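You operate a simulated robot arm through the tools that you are given. There is no shell and no other tool.

You are at the controls of a simulated robot arm. One attempt, no reset.

TASK
Stop the extractor, shake the filter into the green, then run it on the stitching slide alone.

The check looks at the end state, three seconds after you hand in, the way a careful person would. Anything else that was tipped, shoved, dropped, spilled or broken makes it a failure.

THE ROBOT
A 7-joint arm with a fingered hand on a trunk, on a base that drives. Base frame: it is fixed to the floor where the robot stands at the start and does not move with it; the origin is under the middle of the robot, x ahead of it, y to its left, z up. Lengths are in mm, angles in rad, forces in N, time in s.
With the tool pointing down near the work surface it reaches from about 360 to 720 mm from the robot's upright axis, wherever it stands. Its first joint turns from -1.204 to 3.002 rad. Places, roughly: brake pedal [400, 100, 100]; cabinet switch [500, 0, 1000]; door bar [1400, -1500, 1000]; extractor [600, 400, 900]; filter gauge [400, 200, 1000]; finishing slide [700, -100, 1400]; left rod [900, -600, 1300]; low slide [700, -300, 200]; right rod [1100, -1300, 1300]; shaker lever [300, 500, 900]; stitching slide [800, -200, 1400]. Payload 3.4 kg.
The tool frame sits at the grasp point between the pads (the TCP): z along the fingers, y along the line on which they close. The tips reach 25 mm beyond it. Largest opening 88 mm; the body of the gripper starts 29 mm behind the TCP. The gripper is a hand of 4 fingers: y runs from the thumb to the fingers, the wrist lies at [-13, -97, -162] in the tool frame.
Orientation is that of the tool frame in the base frame, as a unit quaternion [w, x, y, z]. With the fingers straight down and the wrist toward the robot, the tool's x, y and z point along [0, 1, 0], [1, 0, 0] and [0, 0, -1] of the base frame.

THE INTERFACE
- The arm moves only by the tool jog_arm. Its argument "series" is a list of rows, each an object (a shift or turn left out is 0) with "translation": the shift along the base's x, y, z in units of 150 mm (1.0 is 150 mm), a list of three; "angular": the turn, a rotation vector about the base's x, y, z in units of 180 degrees (1.0 is 180 degrees), a list of three. In form: [{"translation": [tx, ty, tz], "angular": [ax, ay, az]}, ...]. A call has 1 to 20 rows; each row is the pose to reach, as a shift and turn from the pose commanded when the call began. A call with a number of a shift or a turn outside -1 to 1 is refused whole. A row lasts 0.2 s, in which the tool goes at most 50 mm and 0.15 rad; a call with a longer step from one row to the next is refused whole. A pose out of reach is approached as far as the arm can. The call stops where the force on the tool passes 40 N (or 10 N more than at its start, if that is more) or the arm is blocked; 0.2 s more then pass. In this call time passes only in rows, and 0.2 s behind the last. The reply holds the time, the measured pose of the TCP, the force on the tool along the base axes, the opening and the grip force, in the units named above and with some noise, with the torque about the TCP (base axes, N m) and any sound that the robot's microphone picked up.
- Cameras (640 x 400 px; columns grow to the right, rows downward): "scene" is now at [130.6, 26.2, 1460.9]; the picture's right is [0.32, -0.95, -0.00], its down [-0.63, -0.21, -0.75] and it looks along [0.71, 0.24, -0.66] (base axes); focal length 214 px, centre (320, 200). "wrist" rides on the gripper at [64, -83, -98] in the tool frame; the picture's right is [-0.62, 0.37, -0.69], its down [-0.71, -0.63, 0.31] and it looks along [-0.32, 0.68, 0.65] (tool axes); focal length 265 px, centre (320, 200). There is no depth. A picture from a camera that has moved, and an enlarged one, comes with that camera's place and axes in the base frame and with its lens.
- capture(camera): a new picture of that camera. The clock stands still meanwhile.
- lift_body(by): slides the trunk up (or, below 0, down) by that many mm; the arm and the scene camera ride with it, the base frame stays. It gives what a move gives, with no picture.
- roll_base(legs): drives the robot by 1 to 6 legs, each [ahead, left, turn to the left] in mm, mm and rad, along the robot's own axes; the way and the turn of a leg run together, so that a leg with both is an arc; at most 1500 mm and 3.142 rad a leg. The arm and the cameras ride along, it lands a little off, and it stops where it bumps. It gives what a move gives.
- finger_targets(index, middle, ring, thumb_bend, thumb_turn): sets how far each is bent, from 0 (flat) to 1 (curled in); at 0.3 the hand is open as for a grip, at 0.7 the pads meet at the TCP. One left out holds its place. A second passes; each finger stops where it meets its share of the squeeze, and holds until it gets a number again. It is the only way to open and close the hand. It gives what a move gives, with no picture; readings hold the bend of each and the force on the fingers (four entries, about 0 where the hand has none), thumb and palm. thumb_turn goes from beside the hand (0) to across from the fingers (1), as for a grip.
- aim_head(pan, tilt): turns the head with the scene camera to pan (to the left, within 1.501 rad either way) and tilt (down, from -0.506 to 1.204), counted from straight ahead of the robot. It gives what a move gives.
- close_up(camera, box): a new picture of the part [left, top, right, bottom] of that camera's present view, enlarged. The clock stands still meanwhile.
- sign_off(): hands the job in; it is judged then, once.

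Nothing tells you exact positions but the pictures and the camera data. Unless the task says otherwise, let go and move clear before handing in.

The tools are called after "Call:" as name(argument=value, ...) on one line, values as JSON. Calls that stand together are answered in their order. jog_arm: Moves the arm, as the interface text tells. Its arguments: {"type":"object","properties":{"series":{"type":"array"}},"required":["series"]} The other tools are called the same way: lift_body (by) slides the trunk up or down; finger_targets (index, middle, ring, thumb_bend, thumb_turn) moves the fingers one by one; roll_base (legs) drives the base; aim_head (pan, tilt) turns the head that bears the scene camera; capture (camera) takes a picture; close_up (camera, box) takes an enlarged picture of a part of a camera's view; sign_off () hands the job in.

At the start:

```text
time_s: 0.0
position: [392.7, -44.3, 1000.0]
tool_rot: [-0.001, 0.707, 0.707, 0.0]
force: [-0.2, -0.8, -0.2]
moment: [-0.03, 0.0, -0.01]
width: 87.7
grip_force: 0.1
shape: jaw
bend: [0.3, 0.3, 0.3, 0.3, 0.98]
finger forces: [0.0, 0.1, 0.1, 0.1, 0.0, 0.1]
trunk travel left (down, up): [-775.0, 65.0]
robot x, y, heading: [-0.5, -0.1, 0.0]
head pan, tilt: [0.328, 0.728]
```

scene: 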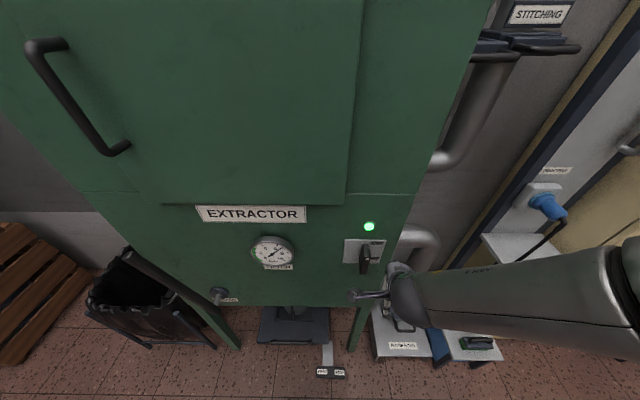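
wrist: 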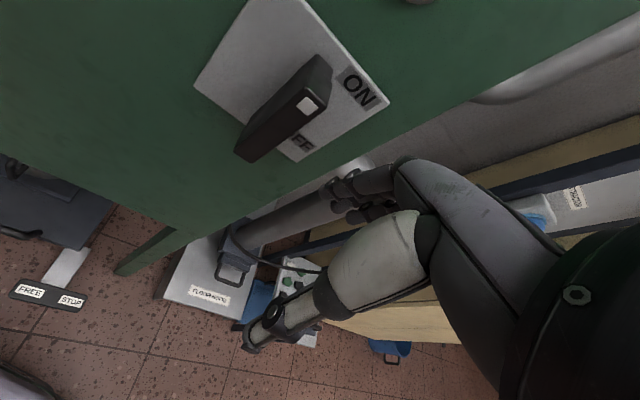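

I see a green extractor cabinet ahead with a gauge, a rotary/lever switch (green lamp lit), a shaker lever low left and a brake pedal on the floor. I'll look more closely at each before moving.

Call:
close_up(camera="scene", box=[190, 190, 430, 340])

Call:
close_up(camera="scene", box=[230, 220, 310, 270])

Call:
close_up(camera="wrist", box=[180, 0, 420, 170])

Call:
close_up(camera="scene", box=[420, 0, 640, 240])

```text
2.67 times, centred on (310, 265) of scene
camera zoom: at [130.6, 26.2, 1460.9], right [0.32, -0.95, 0.0], down [-0.63, -0.21, -0.75], along [0.71, 0.24, -0.66], focal length 572 px, centre (347, 27)
```

zoom: 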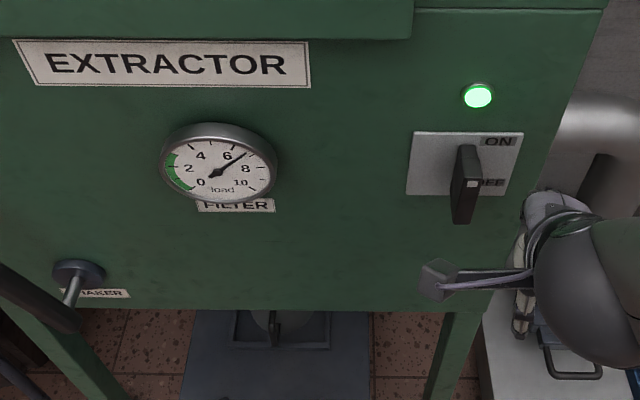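

```text
8.00 times, centred on (270, 245) of scene
camera zoom: at [130.6, 26.2, 1460.9], right [0.32, -0.95, 0.0], down [-0.63, -0.21, -0.75], along [0.71, 0.24, -0.66], focal length 1716 px, centre (720, -160)
```

zoom: 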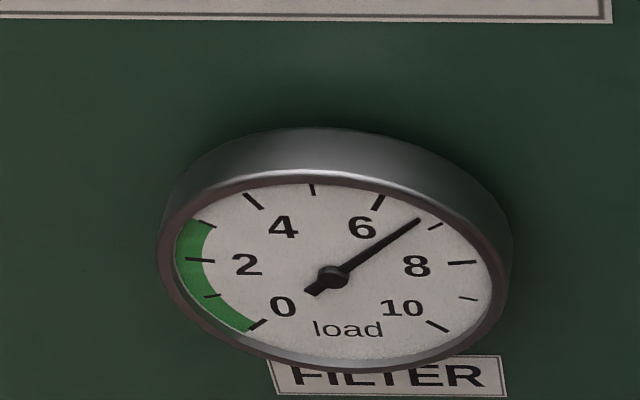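

```text
2.35 times, centred on (300, 85) of wrist
camera zoom: at [310.2, 19.6, 1099.4], right [0.37, -0.62, 0.69], down [-0.63, -0.71, -0.3], along [0.68, -0.32, -0.65], focal length 624 px, centre (367, 471)
```

zoom: 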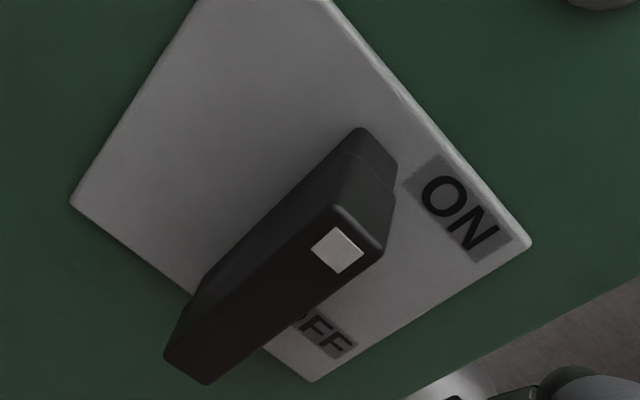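

```text
1.67 times, centred on (530, 120) of scene
camera zoom: at [130.6, 26.2, 1460.9], right [0.32, -0.95, 0.0], down [-0.63, -0.21, -0.75], along [0.71, 0.24, -0.66], focal length 358 px, centre (-30, 333)
```

zoom: 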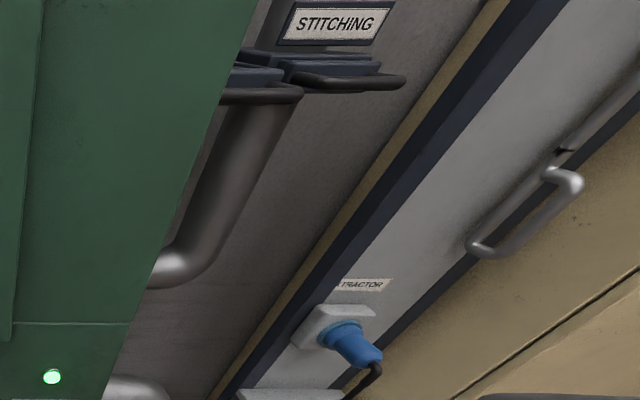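

The gauge reads about 6.7 (green is 0–3), and the switch is vertical with its marker toward ON. I'll pan the head to see the slides, the plug, the pedal and the surroundings.

Call:
aim_head(pan=-0.3, tilt=0.1)

Call:
capture(camera="scene")

Call:
aim_head(pan=-0.9, tilt=0.2)

Call:
capture(camera="scene")

Call:
aim_head(pan=-0.4, tilt=0.9)

Call:
capture(camera="scene")

Call:
aim_head(pan=0.8, tilt=0.8)

Call:
capture(camera="scene")

```text
time_s: 1.0
position: [394.5, -44.3, 998.6]
tool_rot: [0.0, 0.707, 0.707, -0.001]
force: [0.3, -0.8, 0.6]
moment: [0.0, -0.03, -0.04]
width: 87.9
grip_force: 0.1
shape: jaw
bend: [0.3, 0.3, 0.3, 0.3, 0.98]
finger forces: [0.1, 0.0, 0.1, 0.0, 0.1, 0.1]
trunk travel left (down, up): [-775.0, 65.0]
robot x, y, heading: [1.7, -0.5, 0.001]
head pan, tilt: [-0.3, 0.099]
```

```text
taken
camera scene: at [139.2, -28.0, 1517.9], right [-0.29, -0.96, 0.0], down [-0.1, 0.03, -0.99], along [0.95, -0.29, -0.1], focal length 214 px, centre (320, 200)
```

scene: 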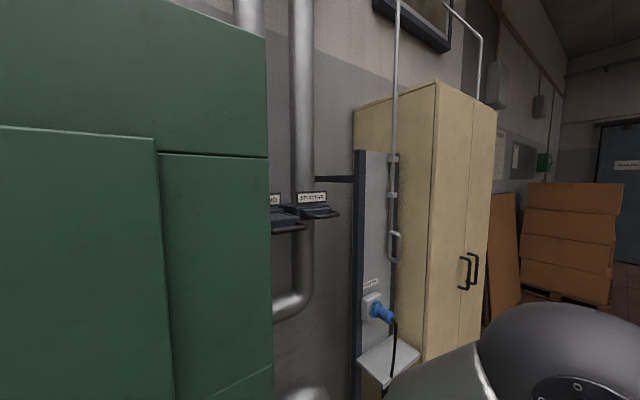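

```text
time_s: 2.0
position: [393.9, -44.6, 1000.8]
tool_rot: [0.0, 0.707, 0.707, -0.001]
force: [-0.4, 0.9, 0.3]
moment: [0.01, 0.01, -0.01]
width: 87.7
grip_force: 0.0
shape: jaw
bend: [0.3, 0.3, 0.3, 0.3, 0.98]
finger forces: [0.0, 0.0, 0.1, 0.0, 0.0, 0.0]
trunk travel left (down, up): [-775.0, 65.0]
robot x, y, heading: [-3.1, 0.3, -0.001]
head pan, tilt: [-0.901, 0.201]
```

```text
taken
camera scene: at [109.2, -73.8, 1508.6], right [-0.78, -0.62, 0.0], down [-0.12, 0.16, -0.98], along [0.61, -0.77, -0.2], focal length 214 px, centre (320, 200)
```

scene: 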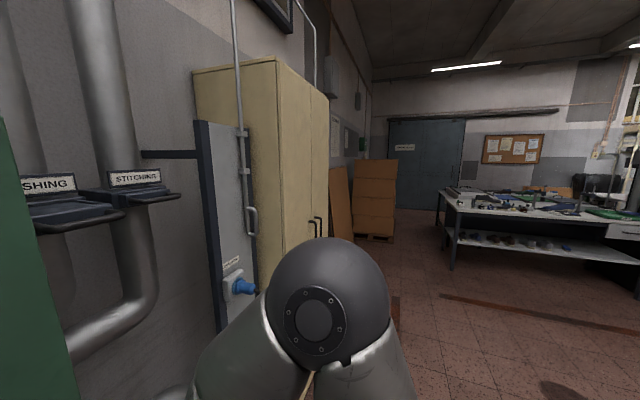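

```text
time_s: 3.1
position: [393.8, -44.4, 999.9]
tool_rot: [0.0, 0.707, 0.707, 0.0]
force: [-0.3, -0.2, -0.5]
moment: [0.0, 0.02, 0.01]
width: 87.7
grip_force: 0.1
shape: jaw
bend: [0.3, 0.3, 0.3, 0.3, 0.98]
finger forces: [0.1, 0.0, 0.1, 0.0, 0.1, 0.1]
trunk travel left (down, up): [-775.0, 65.0]
robot x, y, heading: [-0.9, 2.4, -0.003]
head pan, tilt: [-0.4, 0.901]
```

```text
taken
camera scene: at [120.8, -30.3, 1447.1], right [-0.39, -0.92, 0.0], down [-0.72, 0.31, -0.62], along [0.57, -0.24, -0.78], focal length 214 px, centre (320, 200)
```

scene: 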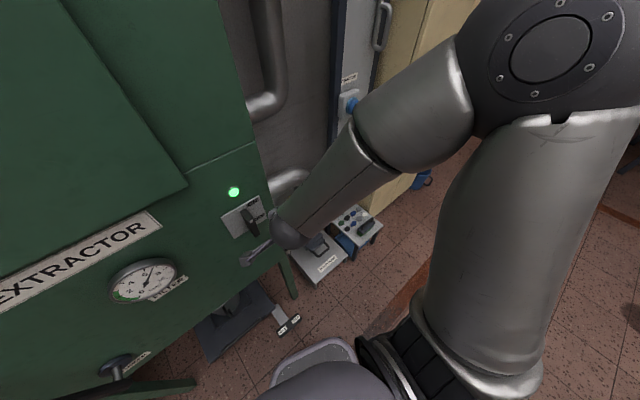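

```text
time_s: 4.5
position: [394.2, -45.7, 999.4]
tool_rot: [-0.001, 0.707, 0.707, -0.001]
force: [1.0, -0.5, 0.2]
moment: [-0.01, 0.0, 0.03]
width: 87.6
grip_force: 0.1
shape: jaw
bend: [0.3, 0.3, 0.3, 0.3, 0.98]
finger forces: [0.0, 0.0, 0.0, 0.1, 0.0, 0.0]
trunk travel left (down, up): [-775.0, 65.0]
robot x, y, heading: [-3.5, 0.8, 0.007]
head pan, tilt: [0.799, 0.799]
```

```text
taken
camera scene: at [107.5, 56.9, 1455.0], right [0.72, -0.7, 0.0], down [-0.5, -0.51, -0.7], along [0.49, 0.5, -0.72], focal length 214 px, centre (320, 200)
```

scene: 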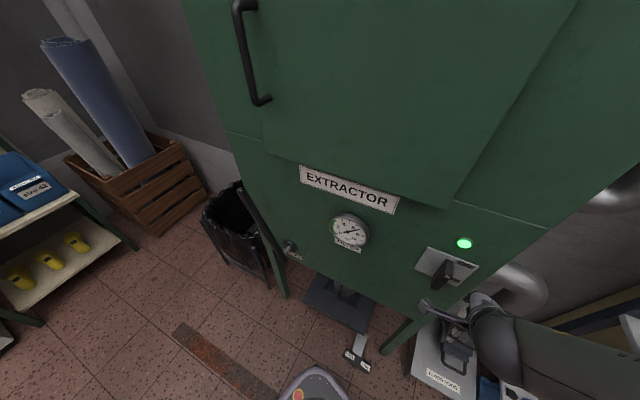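

The slides for FINISHING and STITCHING sit beside two vertical ducts behind the cabinet, and a low one is labelled near the floor. I'll take closer looks at these, the pedal and the shaker.

Call:
close_up(camera="scene", box=[270, 200, 490, 400])

Call:
aim_head(pan=-0.4, tilt=0.25)

Call:
close_up(camera="scene", box=[220, 130, 460, 380])

Call:
close_up(camera="scene", box=[230, 130, 350, 205])

Call:
aim_head(pan=-0.2, tilt=1.1)

Call:
capture(camera="scene")

```text
2.00 times, centred on (380, 300) of scene
camera zoom: at [107.5, 56.9, 1455.0], right [0.72, -0.7, 0.0], down [-0.5, -0.51, -0.7], along [0.49, 0.5, -0.72], focal length 429 px, centre (200, 0)
```

zoom: 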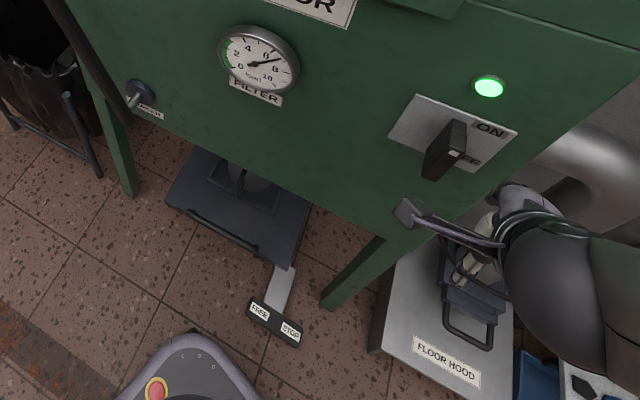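

```text
time_s: 5.9
position: [393.1, -44.9, 1000.2]
tool_rot: [-0.001, 0.707, 0.707, -0.001]
force: [-0.3, -0.3, 0.3]
moment: [0.01, -0.04, 0.0]
width: 87.5
grip_force: 0.0
shape: jaw
bend: [0.3, 0.3, 0.3, 0.3, 0.98]
finger forces: [0.0, 0.0, 0.1, 0.0, 0.0, 0.0]
trunk travel left (down, up): [-775.0, 65.0]
robot x, y, heading: [-1.9, 0.4, -0.0]
head pan, tilt: [-0.4, 0.25]
```

```text
1.60 times, centred on (340, 255) of scene
camera zoom: at [137.3, -37.1, 1504.0], right [-0.39, -0.92, 0.0], down [-0.23, 0.1, -0.97], along [0.89, -0.38, -0.25], focal length 343 px, centre (288, 112)
```

zoom: 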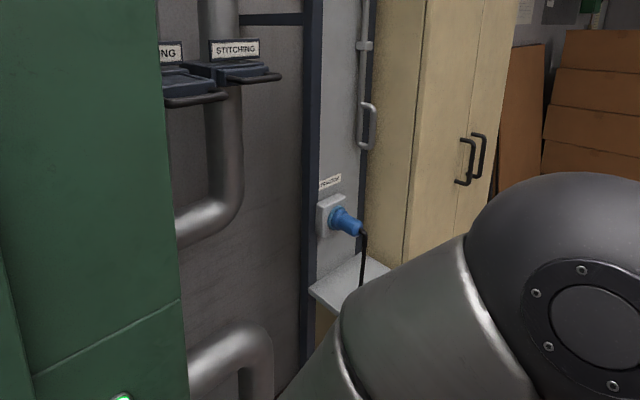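

```text
5.33 times, centred on (290, 168) of scene
camera zoom: at [137.3, -37.1, 1504.0], right [-0.39, -0.92, 0.0], down [-0.23, 0.1, -0.97], along [0.89, -0.38, -0.25], focal length 1144 px, centre (480, 373)
```

zoom: 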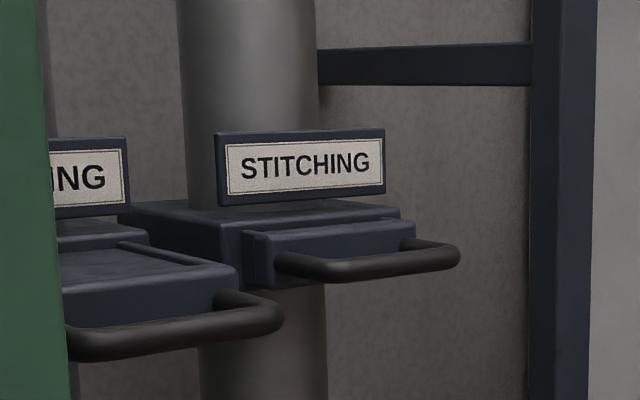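

```text
time_s: 7.1
position: [392.8, -44.0, 999.0]
tool_rot: [0.0, 0.707, 0.708, 0.0]
force: [-0.5, -0.2, 0.7]
moment: [0.02, 0.01, -0.01]
width: 88.0
grip_force: 0.1
shape: jaw
bend: [0.3, 0.3, 0.3, 0.3, 0.98]
finger forces: [0.0, 0.1, 0.0, 0.0, 0.1, 0.0]
trunk travel left (down, up): [-775.0, 65.0]
robot x, y, heading: [2.4, -0.7, 0.002]
head pan, tilt: [-0.201, 1.1]
```

```text
taken
camera scene: at [113.2, -13.5, 1433.3], right [-0.2, -0.98, 0.0], down [-0.87, 0.18, -0.45], along [0.45, -0.09, -0.89], focal length 214 px, centre (320, 200)
```

scene: 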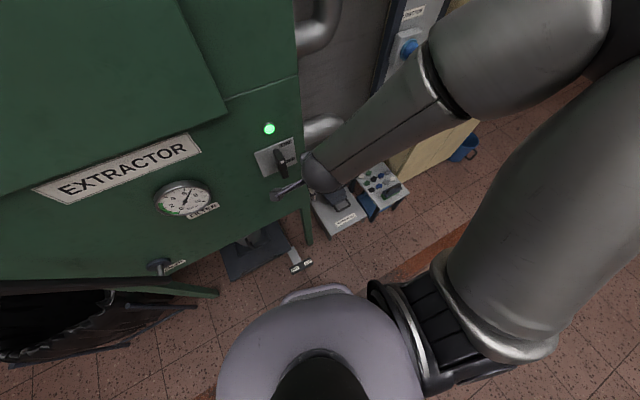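

I've triangulated the switch plate to about (477, 25, 983), with the cabinet face square to yaw ≈0.32 rad. Next I'll zoom in on the switch, the slides and the floor hood.

Call:
aim_head(pan=0.1, tilt=0.8)

Call:
capture(camera="scene")

Call:
close_up(camera="scene", box=[290, 190, 370, 240])

Call:
close_up(camera="wrist", box=[0, 130, 360, 370])

```text
time_s: 7.9
position: [393.7, -44.4, 999.8]
tool_rot: [-0.001, 0.707, 0.708, -0.001]
force: [-0.1, 0.1, -0.1]
moment: [0.0, -0.04, 0.03]
width: 88.1
grip_force: 0.1
shape: jaw
bend: [0.3, 0.3, 0.3, 0.3, 0.98]
finger forces: [0.1, 0.1, 0.0, 0.1, 0.0, 0.0]
trunk travel left (down, up): [-775.0, 65.0]
robot x, y, heading: [3.4, -1.8, 0.002]
head pan, tilt: [0.099, 0.799]
```

```text
taken
camera scene: at [131.4, 7.0, 1454.9], right [0.1, -1.0, 0.0], down [-0.71, -0.07, -0.7], along [0.69, 0.07, -0.72], focal length 214 px, centre (320, 200)
```

scene: 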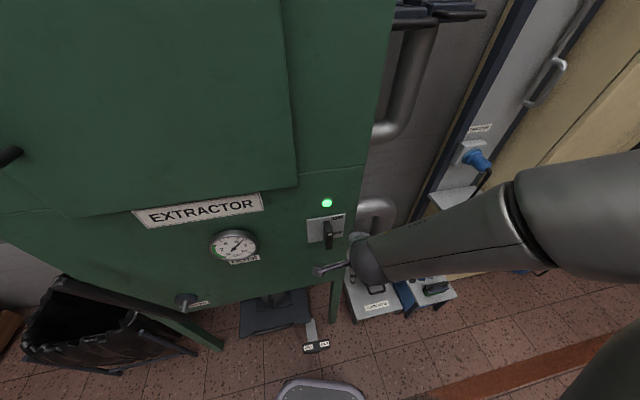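

```text
8.00 times, centred on (330, 215) of scene
camera zoom: at [131.4, 7.0, 1454.9], right [0.1, -1.0, 0.0], down [-0.71, -0.07, -0.7], along [0.69, 0.07, -0.72], focal length 1716 px, centre (240, 80)
```

zoom: 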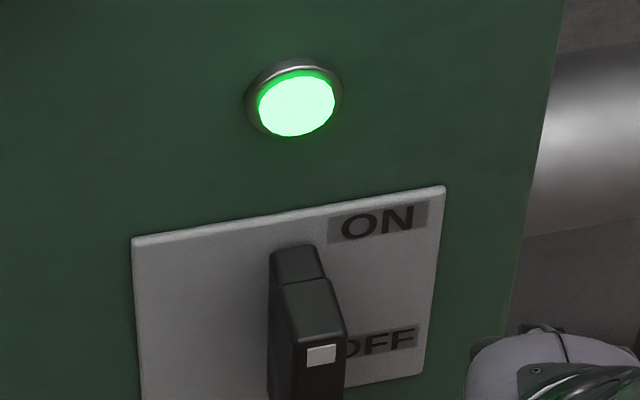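

```text
1.67 times, centred on (180, 250) of wrist
camera zoom: at [310.2, 19.6, 1099.4], right [0.37, -0.62, 0.69], down [-0.63, -0.71, -0.3], along [0.68, -0.32, -0.65], focal length 442 px, centre (553, 117)
```

zoom: 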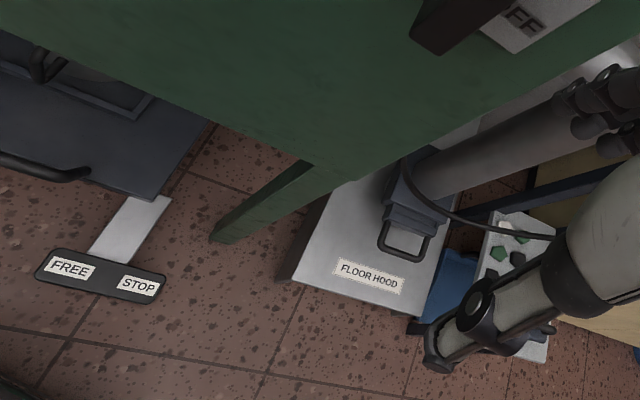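

The white mark on the switch handle sits about 39 mm out from the plate, near the top of an upright bar. I'll lower the trunk to see the switch and gauge from level height.

Call:
lift_body(by=-350)

Call:
aim_head(pan=0.0, tilt=0.3)

Call:
capture(camera="scene")

Call:
capture(camera="wrist")

```text
time_s: 11.3
position: [393.1, -45.3, 649.9]
tool_rot: [-0.001, 0.707, 0.707, 0.0]
force: [-0.2, -0.6, -0.1]
moment: [0.0, 0.03, -0.03]
width: 87.5
grip_force: 0.0
shape: jaw
bend: [0.3, 0.3, 0.3, 0.3, 0.98]
finger forces: [0.0, 0.0, 0.0, 0.1, 0.1, 0.0]
trunk travel left (down, up): [-425.0, 415.0]
robot x, y, heading: [2.8, 1.1, 0.003]
head pan, tilt: [0.099, 0.799]
```

```text
time_s: 12.2
position: [393.3, -45.1, 649.8]
tool_rot: [0.001, 0.706, 0.708, 0.0]
force: [0.4, 0.0, -1.1]
moment: [0.02, -0.01, -0.01]
width: 87.9
grip_force: 0.1
shape: jaw
bend: [0.3, 0.3, 0.3, 0.3, 0.98]
finger forces: [0.0, 0.0, 0.1, 0.1, 0.1, 0.0]
trunk travel left (down, up): [-425.0, 415.0]
robot x, y, heading: [-0.8, 0.2, -0.001]
head pan, tilt: [0.0, 0.3]
```

```text
taken
camera scene: at [144.6, -0.8, 1149.2], right [0.0, -1.0, 0.0], down [-0.3, 0.0, -0.95], along [0.95, 0.0, -0.3], focal length 214 px, centre (320, 200)
```

scene: 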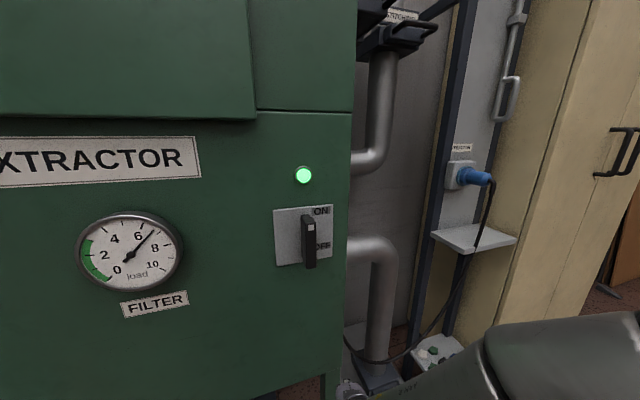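

```text
taken
camera wrist: at [310.2, 19.6, 749.4], right [0.37, -0.62, 0.69], down [-0.63, -0.71, -0.3], along [0.68, -0.32, -0.65], focal length 265 px, centre (320, 200)
```

wrist: 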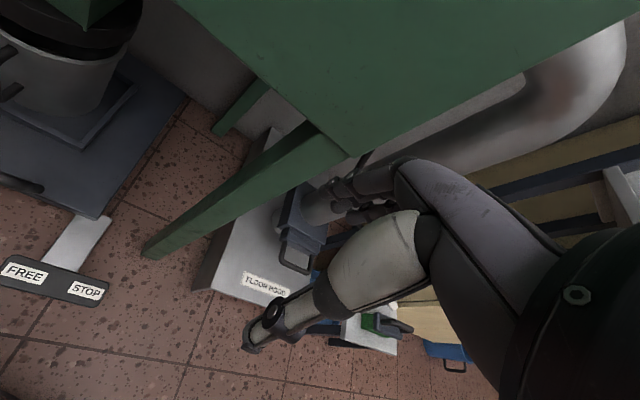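

Call:
close_up(camera="scene", box=[260, 190, 356, 280])

Call:
close_up(camera="scene", box=[340, 0, 460, 75])

Call:
aim_head(pan=0.5, tilt=0.5)

Call:
capture(camera="scene")

```text
4.44 times, centred on (308, 235) of scene
camera zoom: at [144.6, -0.8, 1149.2], right [0.0, -1.0, 0.0], down [-0.3, 0.0, -0.95], along [0.95, 0.0, -0.3], focal length 953 px, centre (373, 44)
```

zoom: 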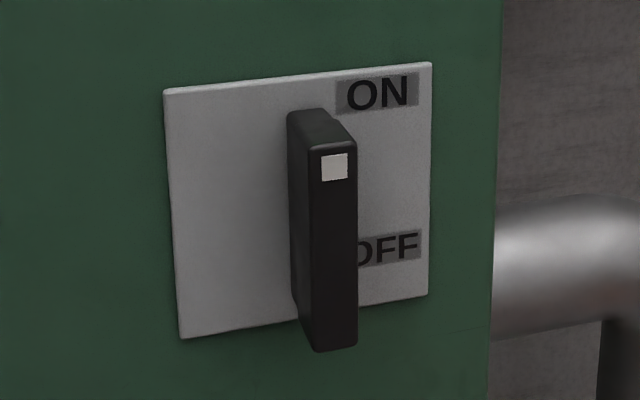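

```text
5.33 times, centred on (400, 38) of scene
camera zoom: at [144.6, -0.8, 1149.2], right [0.0, -1.0, 0.0], down [-0.3, 0.0, -0.95], along [0.95, 0.0, -0.3], focal length 1144 px, centre (-107, 1067)
```

zoom: 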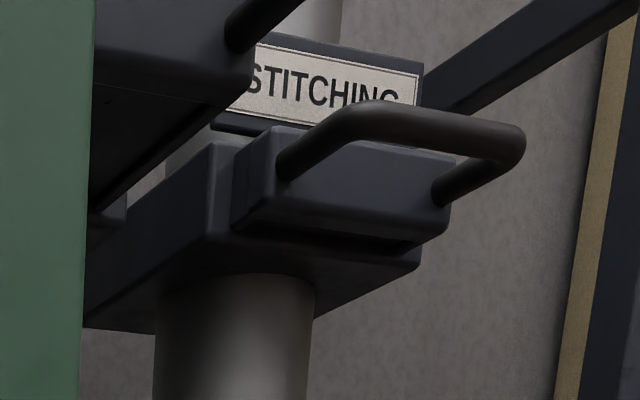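

```text
time_s: 13.1
position: [393.4, -45.5, 649.5]
tool_rot: [0.0, 0.707, 0.707, -0.001]
force: [-0.3, 0.0, 0.0]
moment: [0.04, 0.01, -0.04]
width: 87.9
grip_force: 0.0
shape: jaw
bend: [0.3, 0.3, 0.3, 0.3, 0.98]
finger forces: [0.0, 0.0, 0.0, 0.0, 0.0, 0.0]
trunk travel left (down, up): [-425.0, 415.0]
robot x, y, heading: [-1.7, 1.2, -0.001]
head pan, tilt: [0.499, 0.499]
```

```text
taken
camera scene: at [131.1, 42.6, 1131.0], right [0.48, -0.88, 0.0], down [-0.42, -0.23, -0.88], along [0.77, 0.42, -0.48], focal length 214 px, centre (320, 200)
```

scene: 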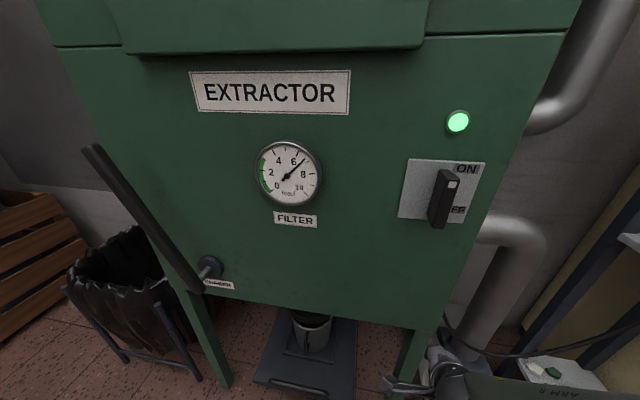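

The switch is a rotary bar with its mark up near ON, and OFF is to the right and lower. Next I'll check the pedal, the bin trolley, the shaker lever and the floor hood from this lower viewpoint.

Call:
close_up(camera="scene", box=[60, 130, 380, 400])

Call:
aim_head(pan=0.1, tilt=1.0)

Call:
capture(camera="scene")

Call:
close_up(camera="wrist", box=[0, 0, 240, 150])

Call:
close_up(camera="wrist", box=[0, 200, 160, 330])

```text
1.48 times, centred on (220, 265) of scene
camera zoom: at [131.1, 42.6, 1131.0], right [0.48, -0.88, 0.0], down [-0.42, -0.23, -0.88], along [0.77, 0.42, -0.48], focal length 318 px, centre (468, 104)
```

zoom: 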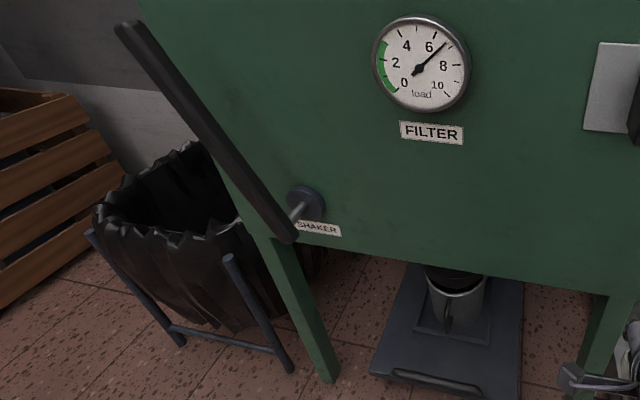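

```text
time_s: 14.1
position: [393.7, -44.7, 649.3]
tool_rot: [-0.001, 0.707, 0.707, -0.001]
force: [0.2, -0.5, 0.2]
moment: [0.0, 0.03, 0.0]
width: 87.7
grip_force: 0.1
shape: jaw
bend: [0.3, 0.3, 0.3, 0.3, 0.98]
finger forces: [0.1, 0.0, 0.0, 0.0, 0.0, 0.1]
trunk travel left (down, up): [-425.0, 415.0]
robot x, y, heading: [0.9, -1.5, -0.0]
head pan, tilt: [0.099, 1.0]
```

```text
taken
camera scene: at [120.6, 6.1, 1089.9], right [0.1, -0.99, 0.0], down [-0.84, -0.08, -0.54], along [0.54, 0.05, -0.84], focal length 214 px, centre (320, 200)
```

scene: 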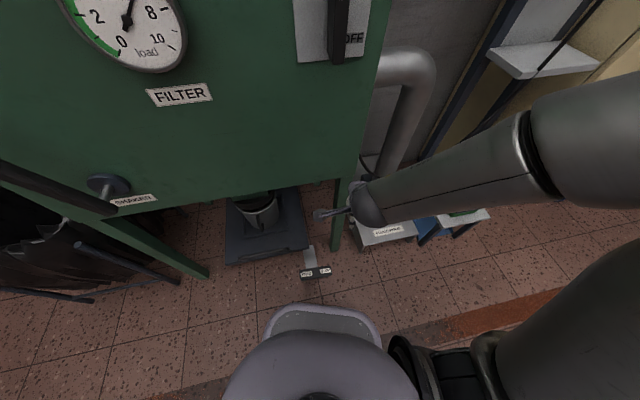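

```text
2.67 times, centred on (120, 75) of wrist
camera zoom: at [310.2, 19.6, 749.4], right [0.37, -0.62, 0.69], down [-0.63, -0.71, -0.3], along [0.68, -0.32, -0.65], focal length 708 px, centre (853, 533)
```

zoom: 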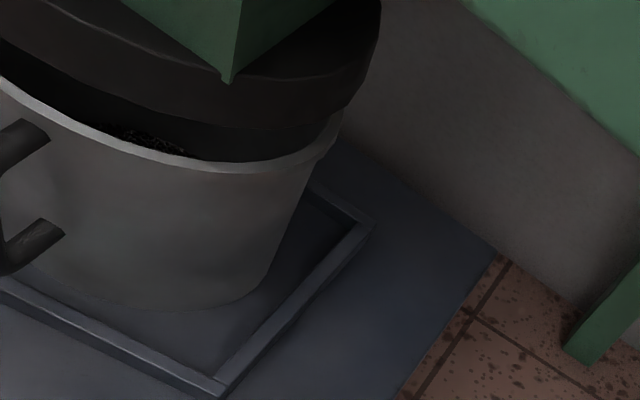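

```text
3.08 times, centred on (80, 265) of wrist
camera zoom: at [310.2, 19.6, 749.4], right [0.37, -0.62, 0.69], down [-0.63, -0.71, -0.3], along [0.68, -0.32, -0.65], focal length 817 px, centre (1058, 0)
```

zoom: 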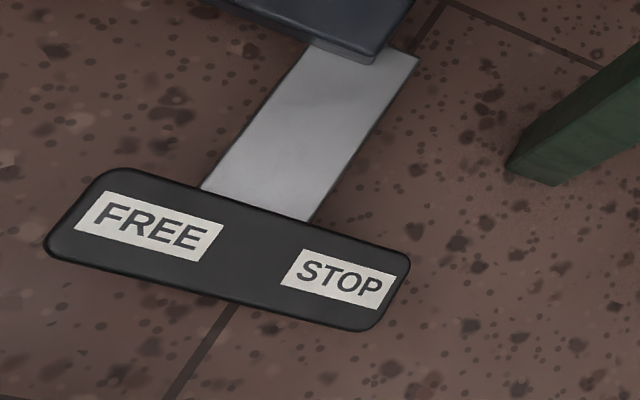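

The pedal belongs to a bin trolley under the hopper, so it's likely the trolley brake and I'll leave it alone. I'll check that the bin sits properly below the collar, and look at the floor-hood slide.

Call:
close_up(camera="scene", box=[210, 170, 350, 290])

Call:
close_up(camera="wrist", box=[200, 130, 440, 330])

Call:
lift_body(by=-250)

Call:
aim_head(pan=0.3, tilt=0.7)

Call:
capture(camera="scene")

Call:
capture(camera="wrist")

```text
3.33 times, centred on (280, 230) of scene
camera zoom: at [120.6, 6.1, 1089.9], right [0.1, -0.99, 0.0], down [-0.84, -0.08, -0.54], along [0.54, 0.05, -0.84], focal length 715 px, centre (453, 100)
```

zoom: 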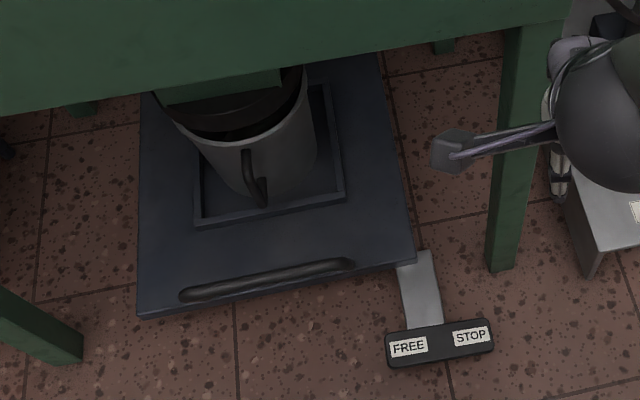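

```text
2.00 times, centred on (320, 230) of wrist
camera zoom: at [310.2, 19.6, 749.4], right [0.37, -0.62, 0.69], down [-0.63, -0.71, -0.3], along [0.68, -0.32, -0.65], focal length 531 px, centre (320, 140)
```

zoom: 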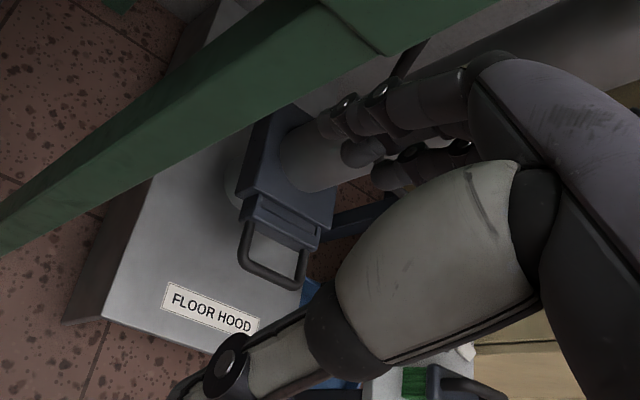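

```text
time_s: 16.6
position: [392.7, -44.4, 398.7]
tool_rot: [-0.001, 0.707, 0.707, 0.001]
force: [0.0, 0.5, -0.1]
moment: [0.02, -0.02, 0.0]
width: 87.6
grip_force: 0.1
shape: jaw
bend: [0.3, 0.3, 0.3, 0.3, 0.98]
finger forces: [0.0, 0.0, 0.1, 0.0, 0.0, 0.0]
trunk travel left (down, up): [-175.0, 665.0]
robot x, y, heading: [3.3, 1.0, 0.002]
head pan, tilt: [0.099, 1.0]
```

```text
time_s: 17.4
position: [393.1, -44.6, 399.4]
tool_rot: [-0.001, 0.708, 0.707, -0.001]
force: [0.8, 0.5, 1.1]
moment: [0.01, 0.03, -0.02]
width: 87.6
grip_force: 0.0
shape: jaw
bend: [0.3, 0.3, 0.3, 0.3, 0.98]
finger forces: [0.1, 0.1, 0.0, 0.1, 0.0, 0.0]
trunk travel left (down, up): [-175.0, 665.0]
robot x, y, heading: [2.3, -1.6, -0.008]
head pan, tilt: [0.3, 0.7]
```

```text
taken
camera scene: at [132.3, 24.2, 863.1], right [0.3, -0.96, 0.0], down [-0.62, -0.19, -0.76], along [0.73, 0.23, -0.64], focal length 214 px, centre (320, 200)
```

scene: 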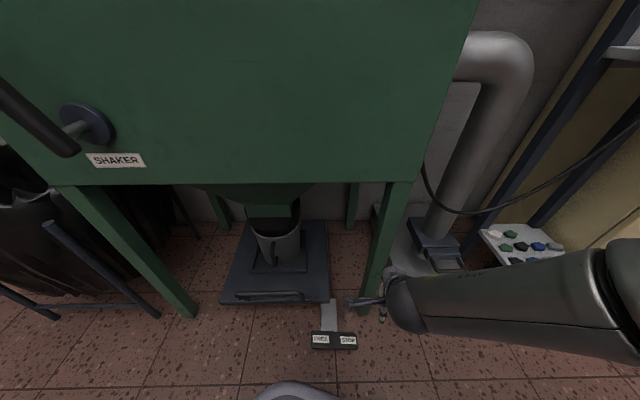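

```text
taken
camera wrist: at [310.2, 19.7, 499.4], right [0.37, -0.62, 0.69], down [-0.63, -0.71, -0.3], along [0.68, -0.32, -0.65], focal length 265 px, centre (320, 200)
```

wrist: 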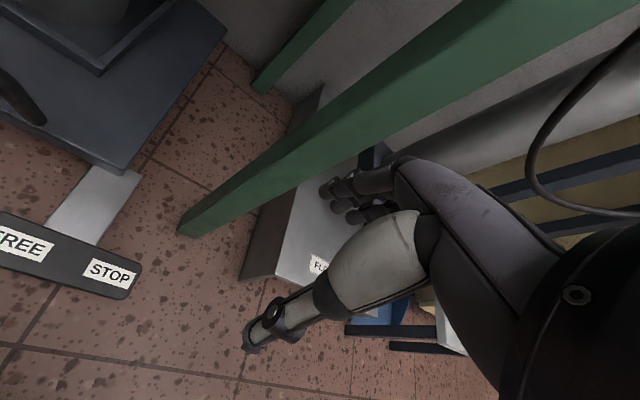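

The bin sits directly below the collar. I'll zoom on the bin and the low slide.

Call:
close_up(camera="scene", box=[200, 170, 360, 320])

Call:
close_up(camera="scene", box=[380, 180, 500, 280])

Call:
close_up(camera="scene", box=[0, 60, 200, 220])

```text
2.67 times, centred on (280, 245) of scene
camera zoom: at [132.3, 24.2, 863.1], right [0.3, -0.96, 0.0], down [-0.62, -0.19, -0.76], along [0.73, 0.23, -0.64], focal length 572 px, centre (427, 80)
```

zoom: 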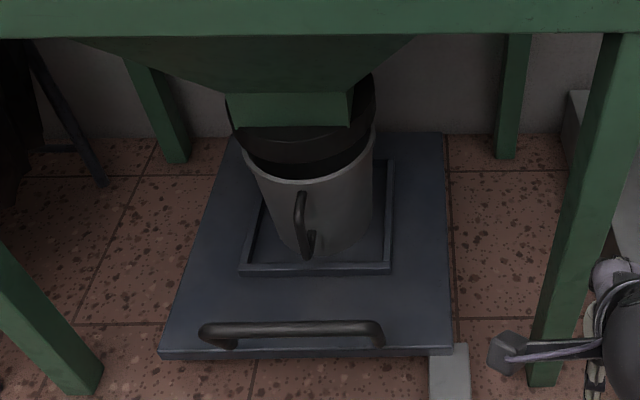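

```text
4.00 times, centred on (440, 230) of scene
camera zoom: at [132.3, 24.2, 863.1], right [0.3, -0.96, 0.0], down [-0.62, -0.19, -0.76], along [0.73, 0.23, -0.64], focal length 858 px, centre (-160, 80)
```

zoom: 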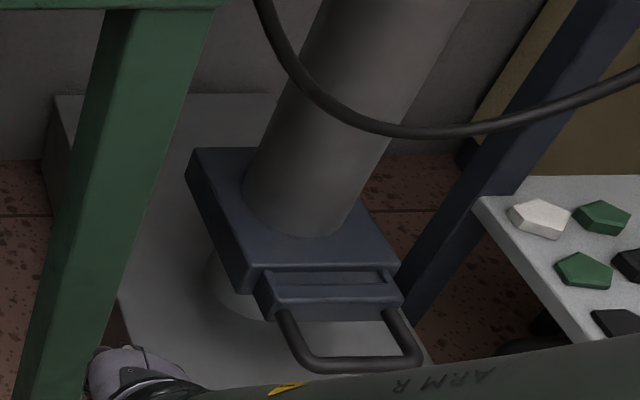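

```text
2.50 times, centred on (100, 140) of scene
camera zoom: at [132.3, 24.2, 863.1], right [0.3, -0.96, 0.0], down [-0.62, -0.19, -0.76], along [0.73, 0.23, -0.64], focal length 536 px, centre (870, 350)
```

zoom: 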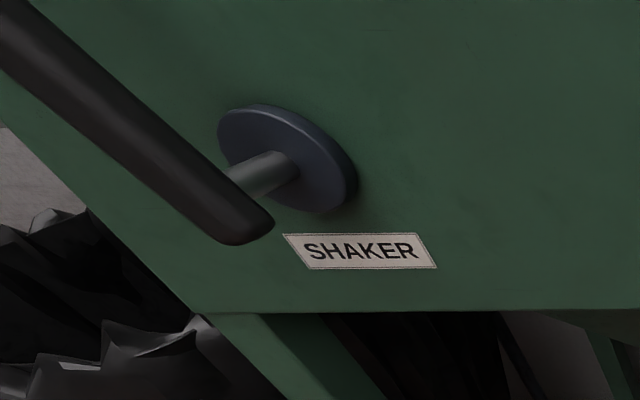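

The bin is under the hopper and the low slide looks pushed in, while the finishing slide may be pulled out; I'll verify that later. First I'll raise the trunk, back off a little, and line the hand up with the switch.

Call:
lift_body(by=450)

Call:
roll_base(legs=[[-120, 0, 0]])

Call:
aim_head(pan=0.1, tilt=0.5)

Call:
capture(camera="scene")

```text
refused: 450 is not a number from -400 to 400
```

```text
time_s: 18.7
position: [273.5, -44.2, 400.4]
tool_rot: [-0.001, 0.707, 0.707, -0.001]
force: [0.2, -0.1, 0.2]
moment: [-0.05, 0.03, 0.0]
width: 87.7
grip_force: 0.1
shape: jaw
bend: [0.3, 0.3, 0.3, 0.3, 0.98]
finger forces: [0.1, 0.0, 0.1, 0.1, 0.0, 0.0]
trunk travel left (down, up): [-175.0, 665.0]
robot x, y, heading: [-120.5, -2.4, -0.004]
head pan, tilt: [0.3, 0.7]
```

```text
time_s: 19.4
position: [274.1, -45.1, 399.4]
tool_rot: [-0.001, 0.707, 0.707, -0.001]
force: [-0.5, -0.1, -0.2]
moment: [-0.02, 0.01, 0.01]
width: 87.4
grip_force: 0.1
shape: jaw
bend: [0.3, 0.3, 0.3, 0.3, 0.98]
finger forces: [0.0, 0.0, 0.2, 0.1, 0.0, 0.0]
trunk travel left (down, up): [-175.0, 665.0]
robot x, y, heading: [-117.5, 1.1, 0.001]
head pan, tilt: [0.099, 0.499]
```

```text
taken
camera scene: at [22.1, 8.1, 880.9], right [0.1, -1.0, 0.0], down [-0.48, -0.05, -0.88], along [0.87, 0.09, -0.48], focal length 214 px, centre (320, 200)
```

scene: 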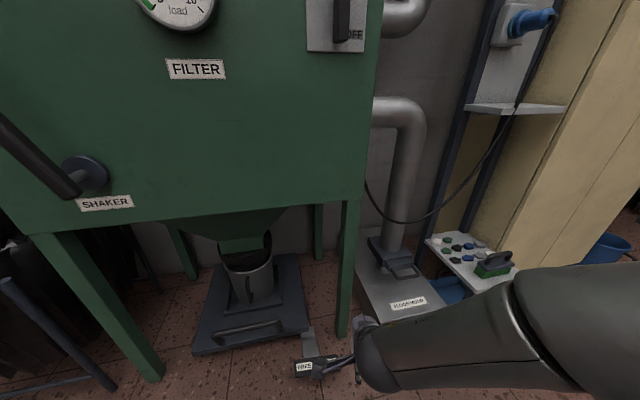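

The lift limit is 400 per call. I'll raise by 400, then rotate the hand to point horizontally at the cabinet face while well clear of it.

Call:
lift_body(by=400)

Call:
jog_arm(series=[{"angular": [-0.0207, -0.0287, 0.0287]}, {"angular": [-0.0414, -0.0574, 0.0574]}, {"angular": [-0.0621, -0.0861, 0.0861]}, {"angular": [-0.0828, -0.1148, 0.1148]}, {"angular": [-0.1034, -0.1434, 0.1434]}, {"angular": [-0.1241, -0.1721, 0.1721]}, {"angular": [-0.1448, -0.2008, 0.2008]}, {"angular": [-0.1655, -0.2295, 0.2295]}])

Call:
capture(camera="wrist")

Call:
capture(camera="scene")

```text
time_s: 23.2
position: [274.1, -44.2, 799.4]
tool_rot: [0.0, 0.707, 0.707, 0.001]
force: [-0.3, 0.0, 0.9]
moment: [0.03, -0.01, 0.05]
width: 87.7
grip_force: 0.0
shape: jaw
bend: [0.3, 0.3, 0.3, 0.3, 0.98]
finger forces: [0.0, 0.1, 0.0, 0.1, 0.0, 0.0]
trunk travel left (down, up): [-575.0, 265.0]
robot x, y, heading: [-118.5, -0.9, -0.001]
head pan, tilt: [0.099, 0.499]
```

```text
time_s: 25.1
position: [326.6, -15.3, 853.4]
tool_rot: [0.397, 0.382, 0.833, 0.052]
force: [-0.6, 0.9, 1.1]
moment: [0.0, 0.0, -0.01]
width: 87.9
grip_force: 0.1
shape: jaw
bend: [0.3, 0.3, 0.3, 0.3, 0.98]
finger forces: [0.1, 0.0, 0.0, 0.0, 0.0, 0.0]
out of reach, approached as far as the arm can: row 2, 3, 4, 5, 6, 7, 8
trunk travel left (down, up): [-575.0, 265.0]
robot x, y, heading: [-119.3, 0.6, -0.001]
head pan, tilt: [0.099, 0.499]
```

```text
taken
camera wrist: at [183.2, -8.6, 849.2], right [-0.02, -0.01, 1.0], down [0.12, -0.99, -0.01], along [0.99, 0.12, 0.02], focal length 265 px, centre (320, 200)
```

wrist: 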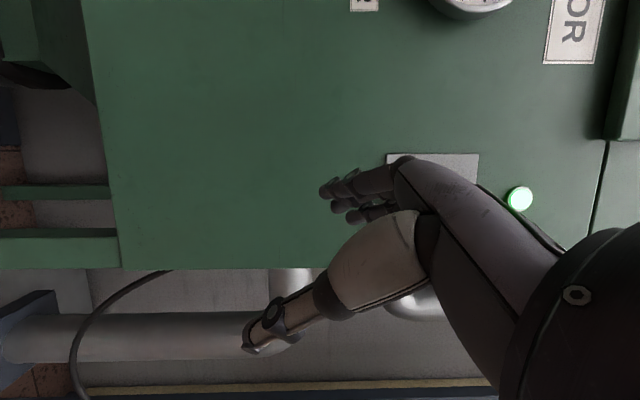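

```text
taken
camera scene: at [21.1, 13.9, 1281.0], right [0.1, -1.0, 0.01], down [-0.48, -0.05, -0.88], along [0.87, 0.08, -0.48], focal length 214 px, centre (320, 200)
```

scene: 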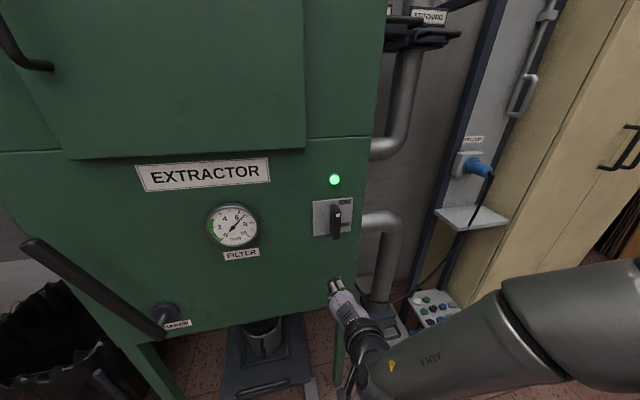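

The hand is half turned; the arm needs more stand-off to finish. I'll shift forward and up while checking how the command origin behaves.

Call:
jog_arm(series=[{"translation": [0.1, 0.0, 0.2]}, {"translation": [0.2, 0.0, 0.4]}, {"translation": [0.3, 0.0, 0.6]}])

```text
time_s: 25.9
position: [373.4, -16.9, 942.8]
tool_rot: [0.395, 0.383, 0.833, 0.055]
force: [0.3, 0.3, 0.1]
moment: [0.05, 0.01, 0.01]
width: 88.0
grip_force: 0.0
shape: jaw
bend: [0.3, 0.3, 0.3, 0.3, 0.98]
finger forces: [0.0, 0.0, 0.1, 0.0, 0.0, 0.1]
trunk travel left (down, up): [-575.0, 265.0]
robot x, y, heading: [-118.5, 0.6, -0.004]
head pan, tilt: [0.099, 0.499]
```

The command origin is the actual pose, good. I'll finish the rotation so the fingers point square at the plate with the thumb on the right, at switch height.

Call:
jog_arm(series=[{"translation": [0, 0, 0.03], "angular": [-0.0193, -0.0268, 0.0277]}, {"translation": [0, 0, 0.06], "angular": [-0.0386, -0.0535, 0.0554]}, {"translation": [0, 0, 0.09], "angular": [-0.0579, -0.0803, 0.0831]}, {"translation": [0, 0, 0.12], "angular": [-0.0772, -0.107, 0.1108]}, {"translation": [0, 0, 0.15], "angular": [-0.0965, -0.1338, 0.1384]}, {"translation": [0, 0, 0.18], "angular": [-0.1158, -0.1605, 0.1661]}, {"translation": [0, 0, 0.21], "angular": [-0.1351, -0.1873, 0.1938]}, {"translation": [0, 0, 0.24], "angular": [-0.1544, -0.214, 0.2215]}, {"translation": [0, 0, 0.27], "angular": [-0.1737, -0.2408, 0.2492]}])

Call:
capture(camera="wrist")

Call:
capture(camera="scene")

```text
time_s: 27.9
position: [372.6, -16.7, 984.3]
tool_rot: [0.699, -0.112, 0.697, 0.113]
force: [0.0, 0.8, -0.5]
moment: [0.0, 0.03, 0.03]
width: 87.9
grip_force: 0.0
shape: jaw
bend: [0.3, 0.3, 0.3, 0.3, 0.98]
finger forces: [0.0, 0.0, 0.0, 0.1, 0.0, 0.0]
trunk travel left (down, up): [-575.0, 265.0]
robot x, y, heading: [-116.7, 0.5, -0.003]
head pan, tilt: [0.099, 0.499]
```

```text
taken
camera wrist: at [307.6, -127.4, 920.9], right [-0.78, 0.13, 0.62], down [0.48, -0.5, 0.72], along [0.4, 0.85, 0.33], focal length 265 px, centre (320, 200)
```

wrist: 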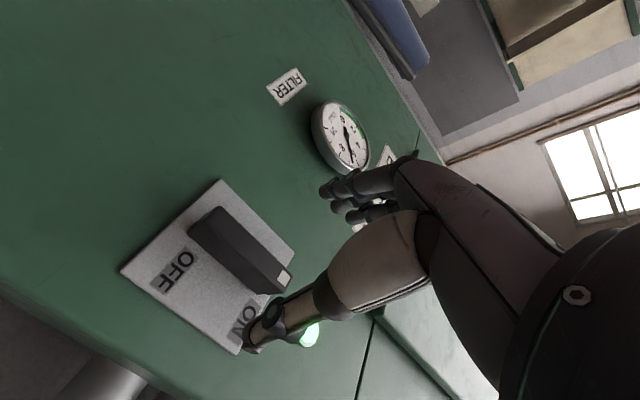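

```text
taken
camera scene: at [22.1, 8.0, 1280.9], right [0.1, -1.0, 0.0], down [-0.48, -0.05, -0.88], along [0.87, 0.09, -0.48], focal length 214 px, centre (320, 200)
```

scene: 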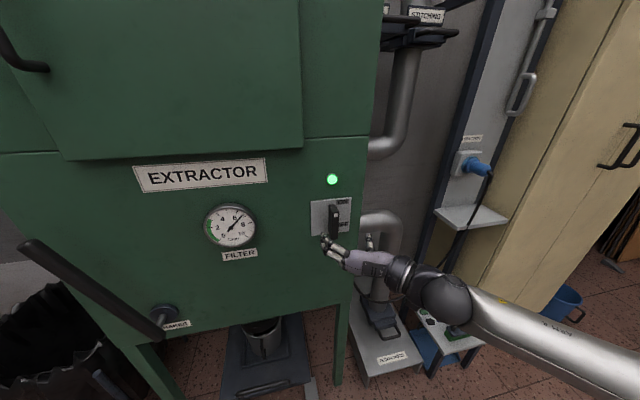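

The hand is now square to the plate about 112 mm out. I'll zoom the wrist view on the switch to pin down its axis.

Call:
close_up(camera="wrist", box=[110, 170, 320, 360])

Call:
close_up(camera="scene", box=[290, 160, 410, 280])

```text
2.11 times, centred on (215, 265) of wrist
camera zoom: at [307.6, -127.4, 920.9], right [-0.78, 0.13, 0.62], down [0.48, -0.5, 0.72], along [0.4, 0.85, 0.33], focal length 559 px, centre (541, 63)
```

zoom: 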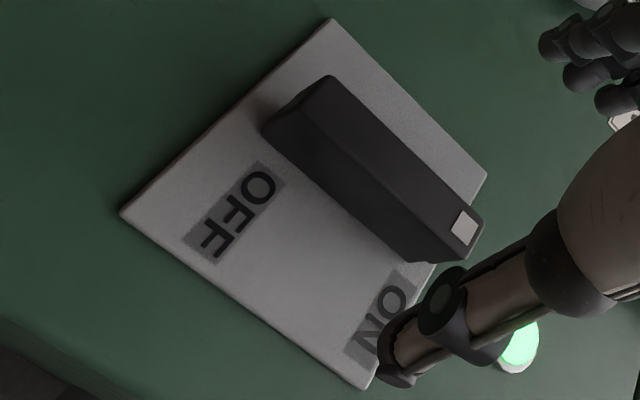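

```text
3.33 times, centred on (350, 220) of scene
camera zoom: at [22.1, 8.0, 1280.9], right [0.1, -1.0, 0.0], down [-0.48, -0.05, -0.88], along [0.87, 0.09, -0.48], focal length 715 px, centre (220, 133)
```

zoom: 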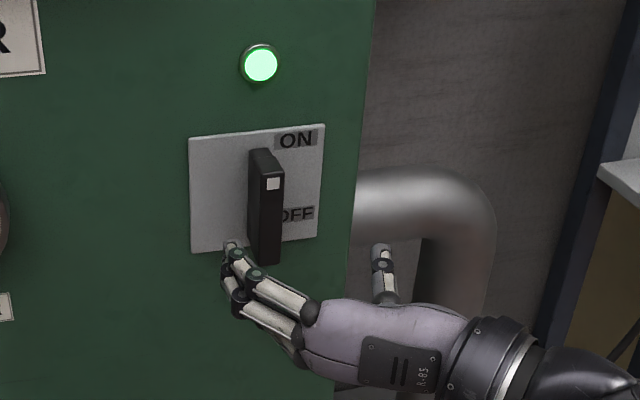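

The handle's centreline matches my estimate (440, 13 at 39 mm out; centre height ≈983). I'll move in so the fingers straddle it, stopping slightly short to check.

Call:
jog_arm(series=[{"translation": [0.1, 0.07, 0]}, {"translation": [0.22, 0.12, 0]}, {"translation": [0.34, 0.16, -0.005]}, {"translation": [0.44, 0.194, -0.01]}])

Call:
capture(camera="wrist")

Call:
close_up(camera="scene", box=[290, 160, 410, 280])

```text
time_s: 28.9
position: [441.3, 11.4, 980.5]
tool_rot: [0.699, -0.111, 0.697, 0.113]
force: [-0.1, -0.9, 0.5]
moment: [-0.01, -0.01, 0.0]
width: 87.8
grip_force: 0.1
shape: jaw
bend: [0.3, 0.3, 0.3, 0.3, 0.98]
finger forces: [0.1, 0.0, 0.0, 0.1, 0.1, 0.0]
trunk travel left (down, up): [-575.0, 265.0]
robot x, y, heading: [-117.2, -1.0, -0.005]
head pan, tilt: [0.099, 0.499]
```

```text
taken
camera wrist: at [373.9, -98.3, 917.4], right [-0.77, 0.13, 0.62], down [0.49, -0.5, 0.71], along [0.41, 0.85, 0.33], focal length 265 px, centre (320, 200)
```

wrist: 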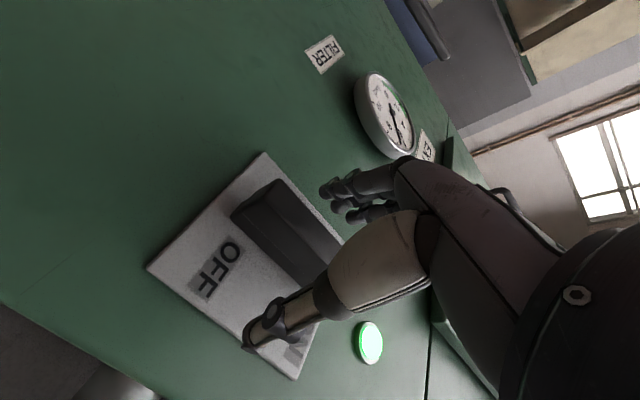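

```text
3.33 times, centred on (350, 220) of scene
camera zoom: at [22.4, 8.2, 1280.9], right [0.1, -1.0, 0.0], down [-0.48, -0.05, -0.88], along [0.87, 0.09, -0.48], focal length 715 px, centre (220, 133)
```

zoom: 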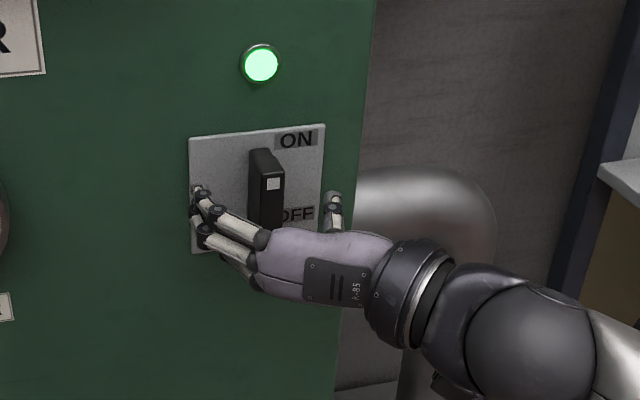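

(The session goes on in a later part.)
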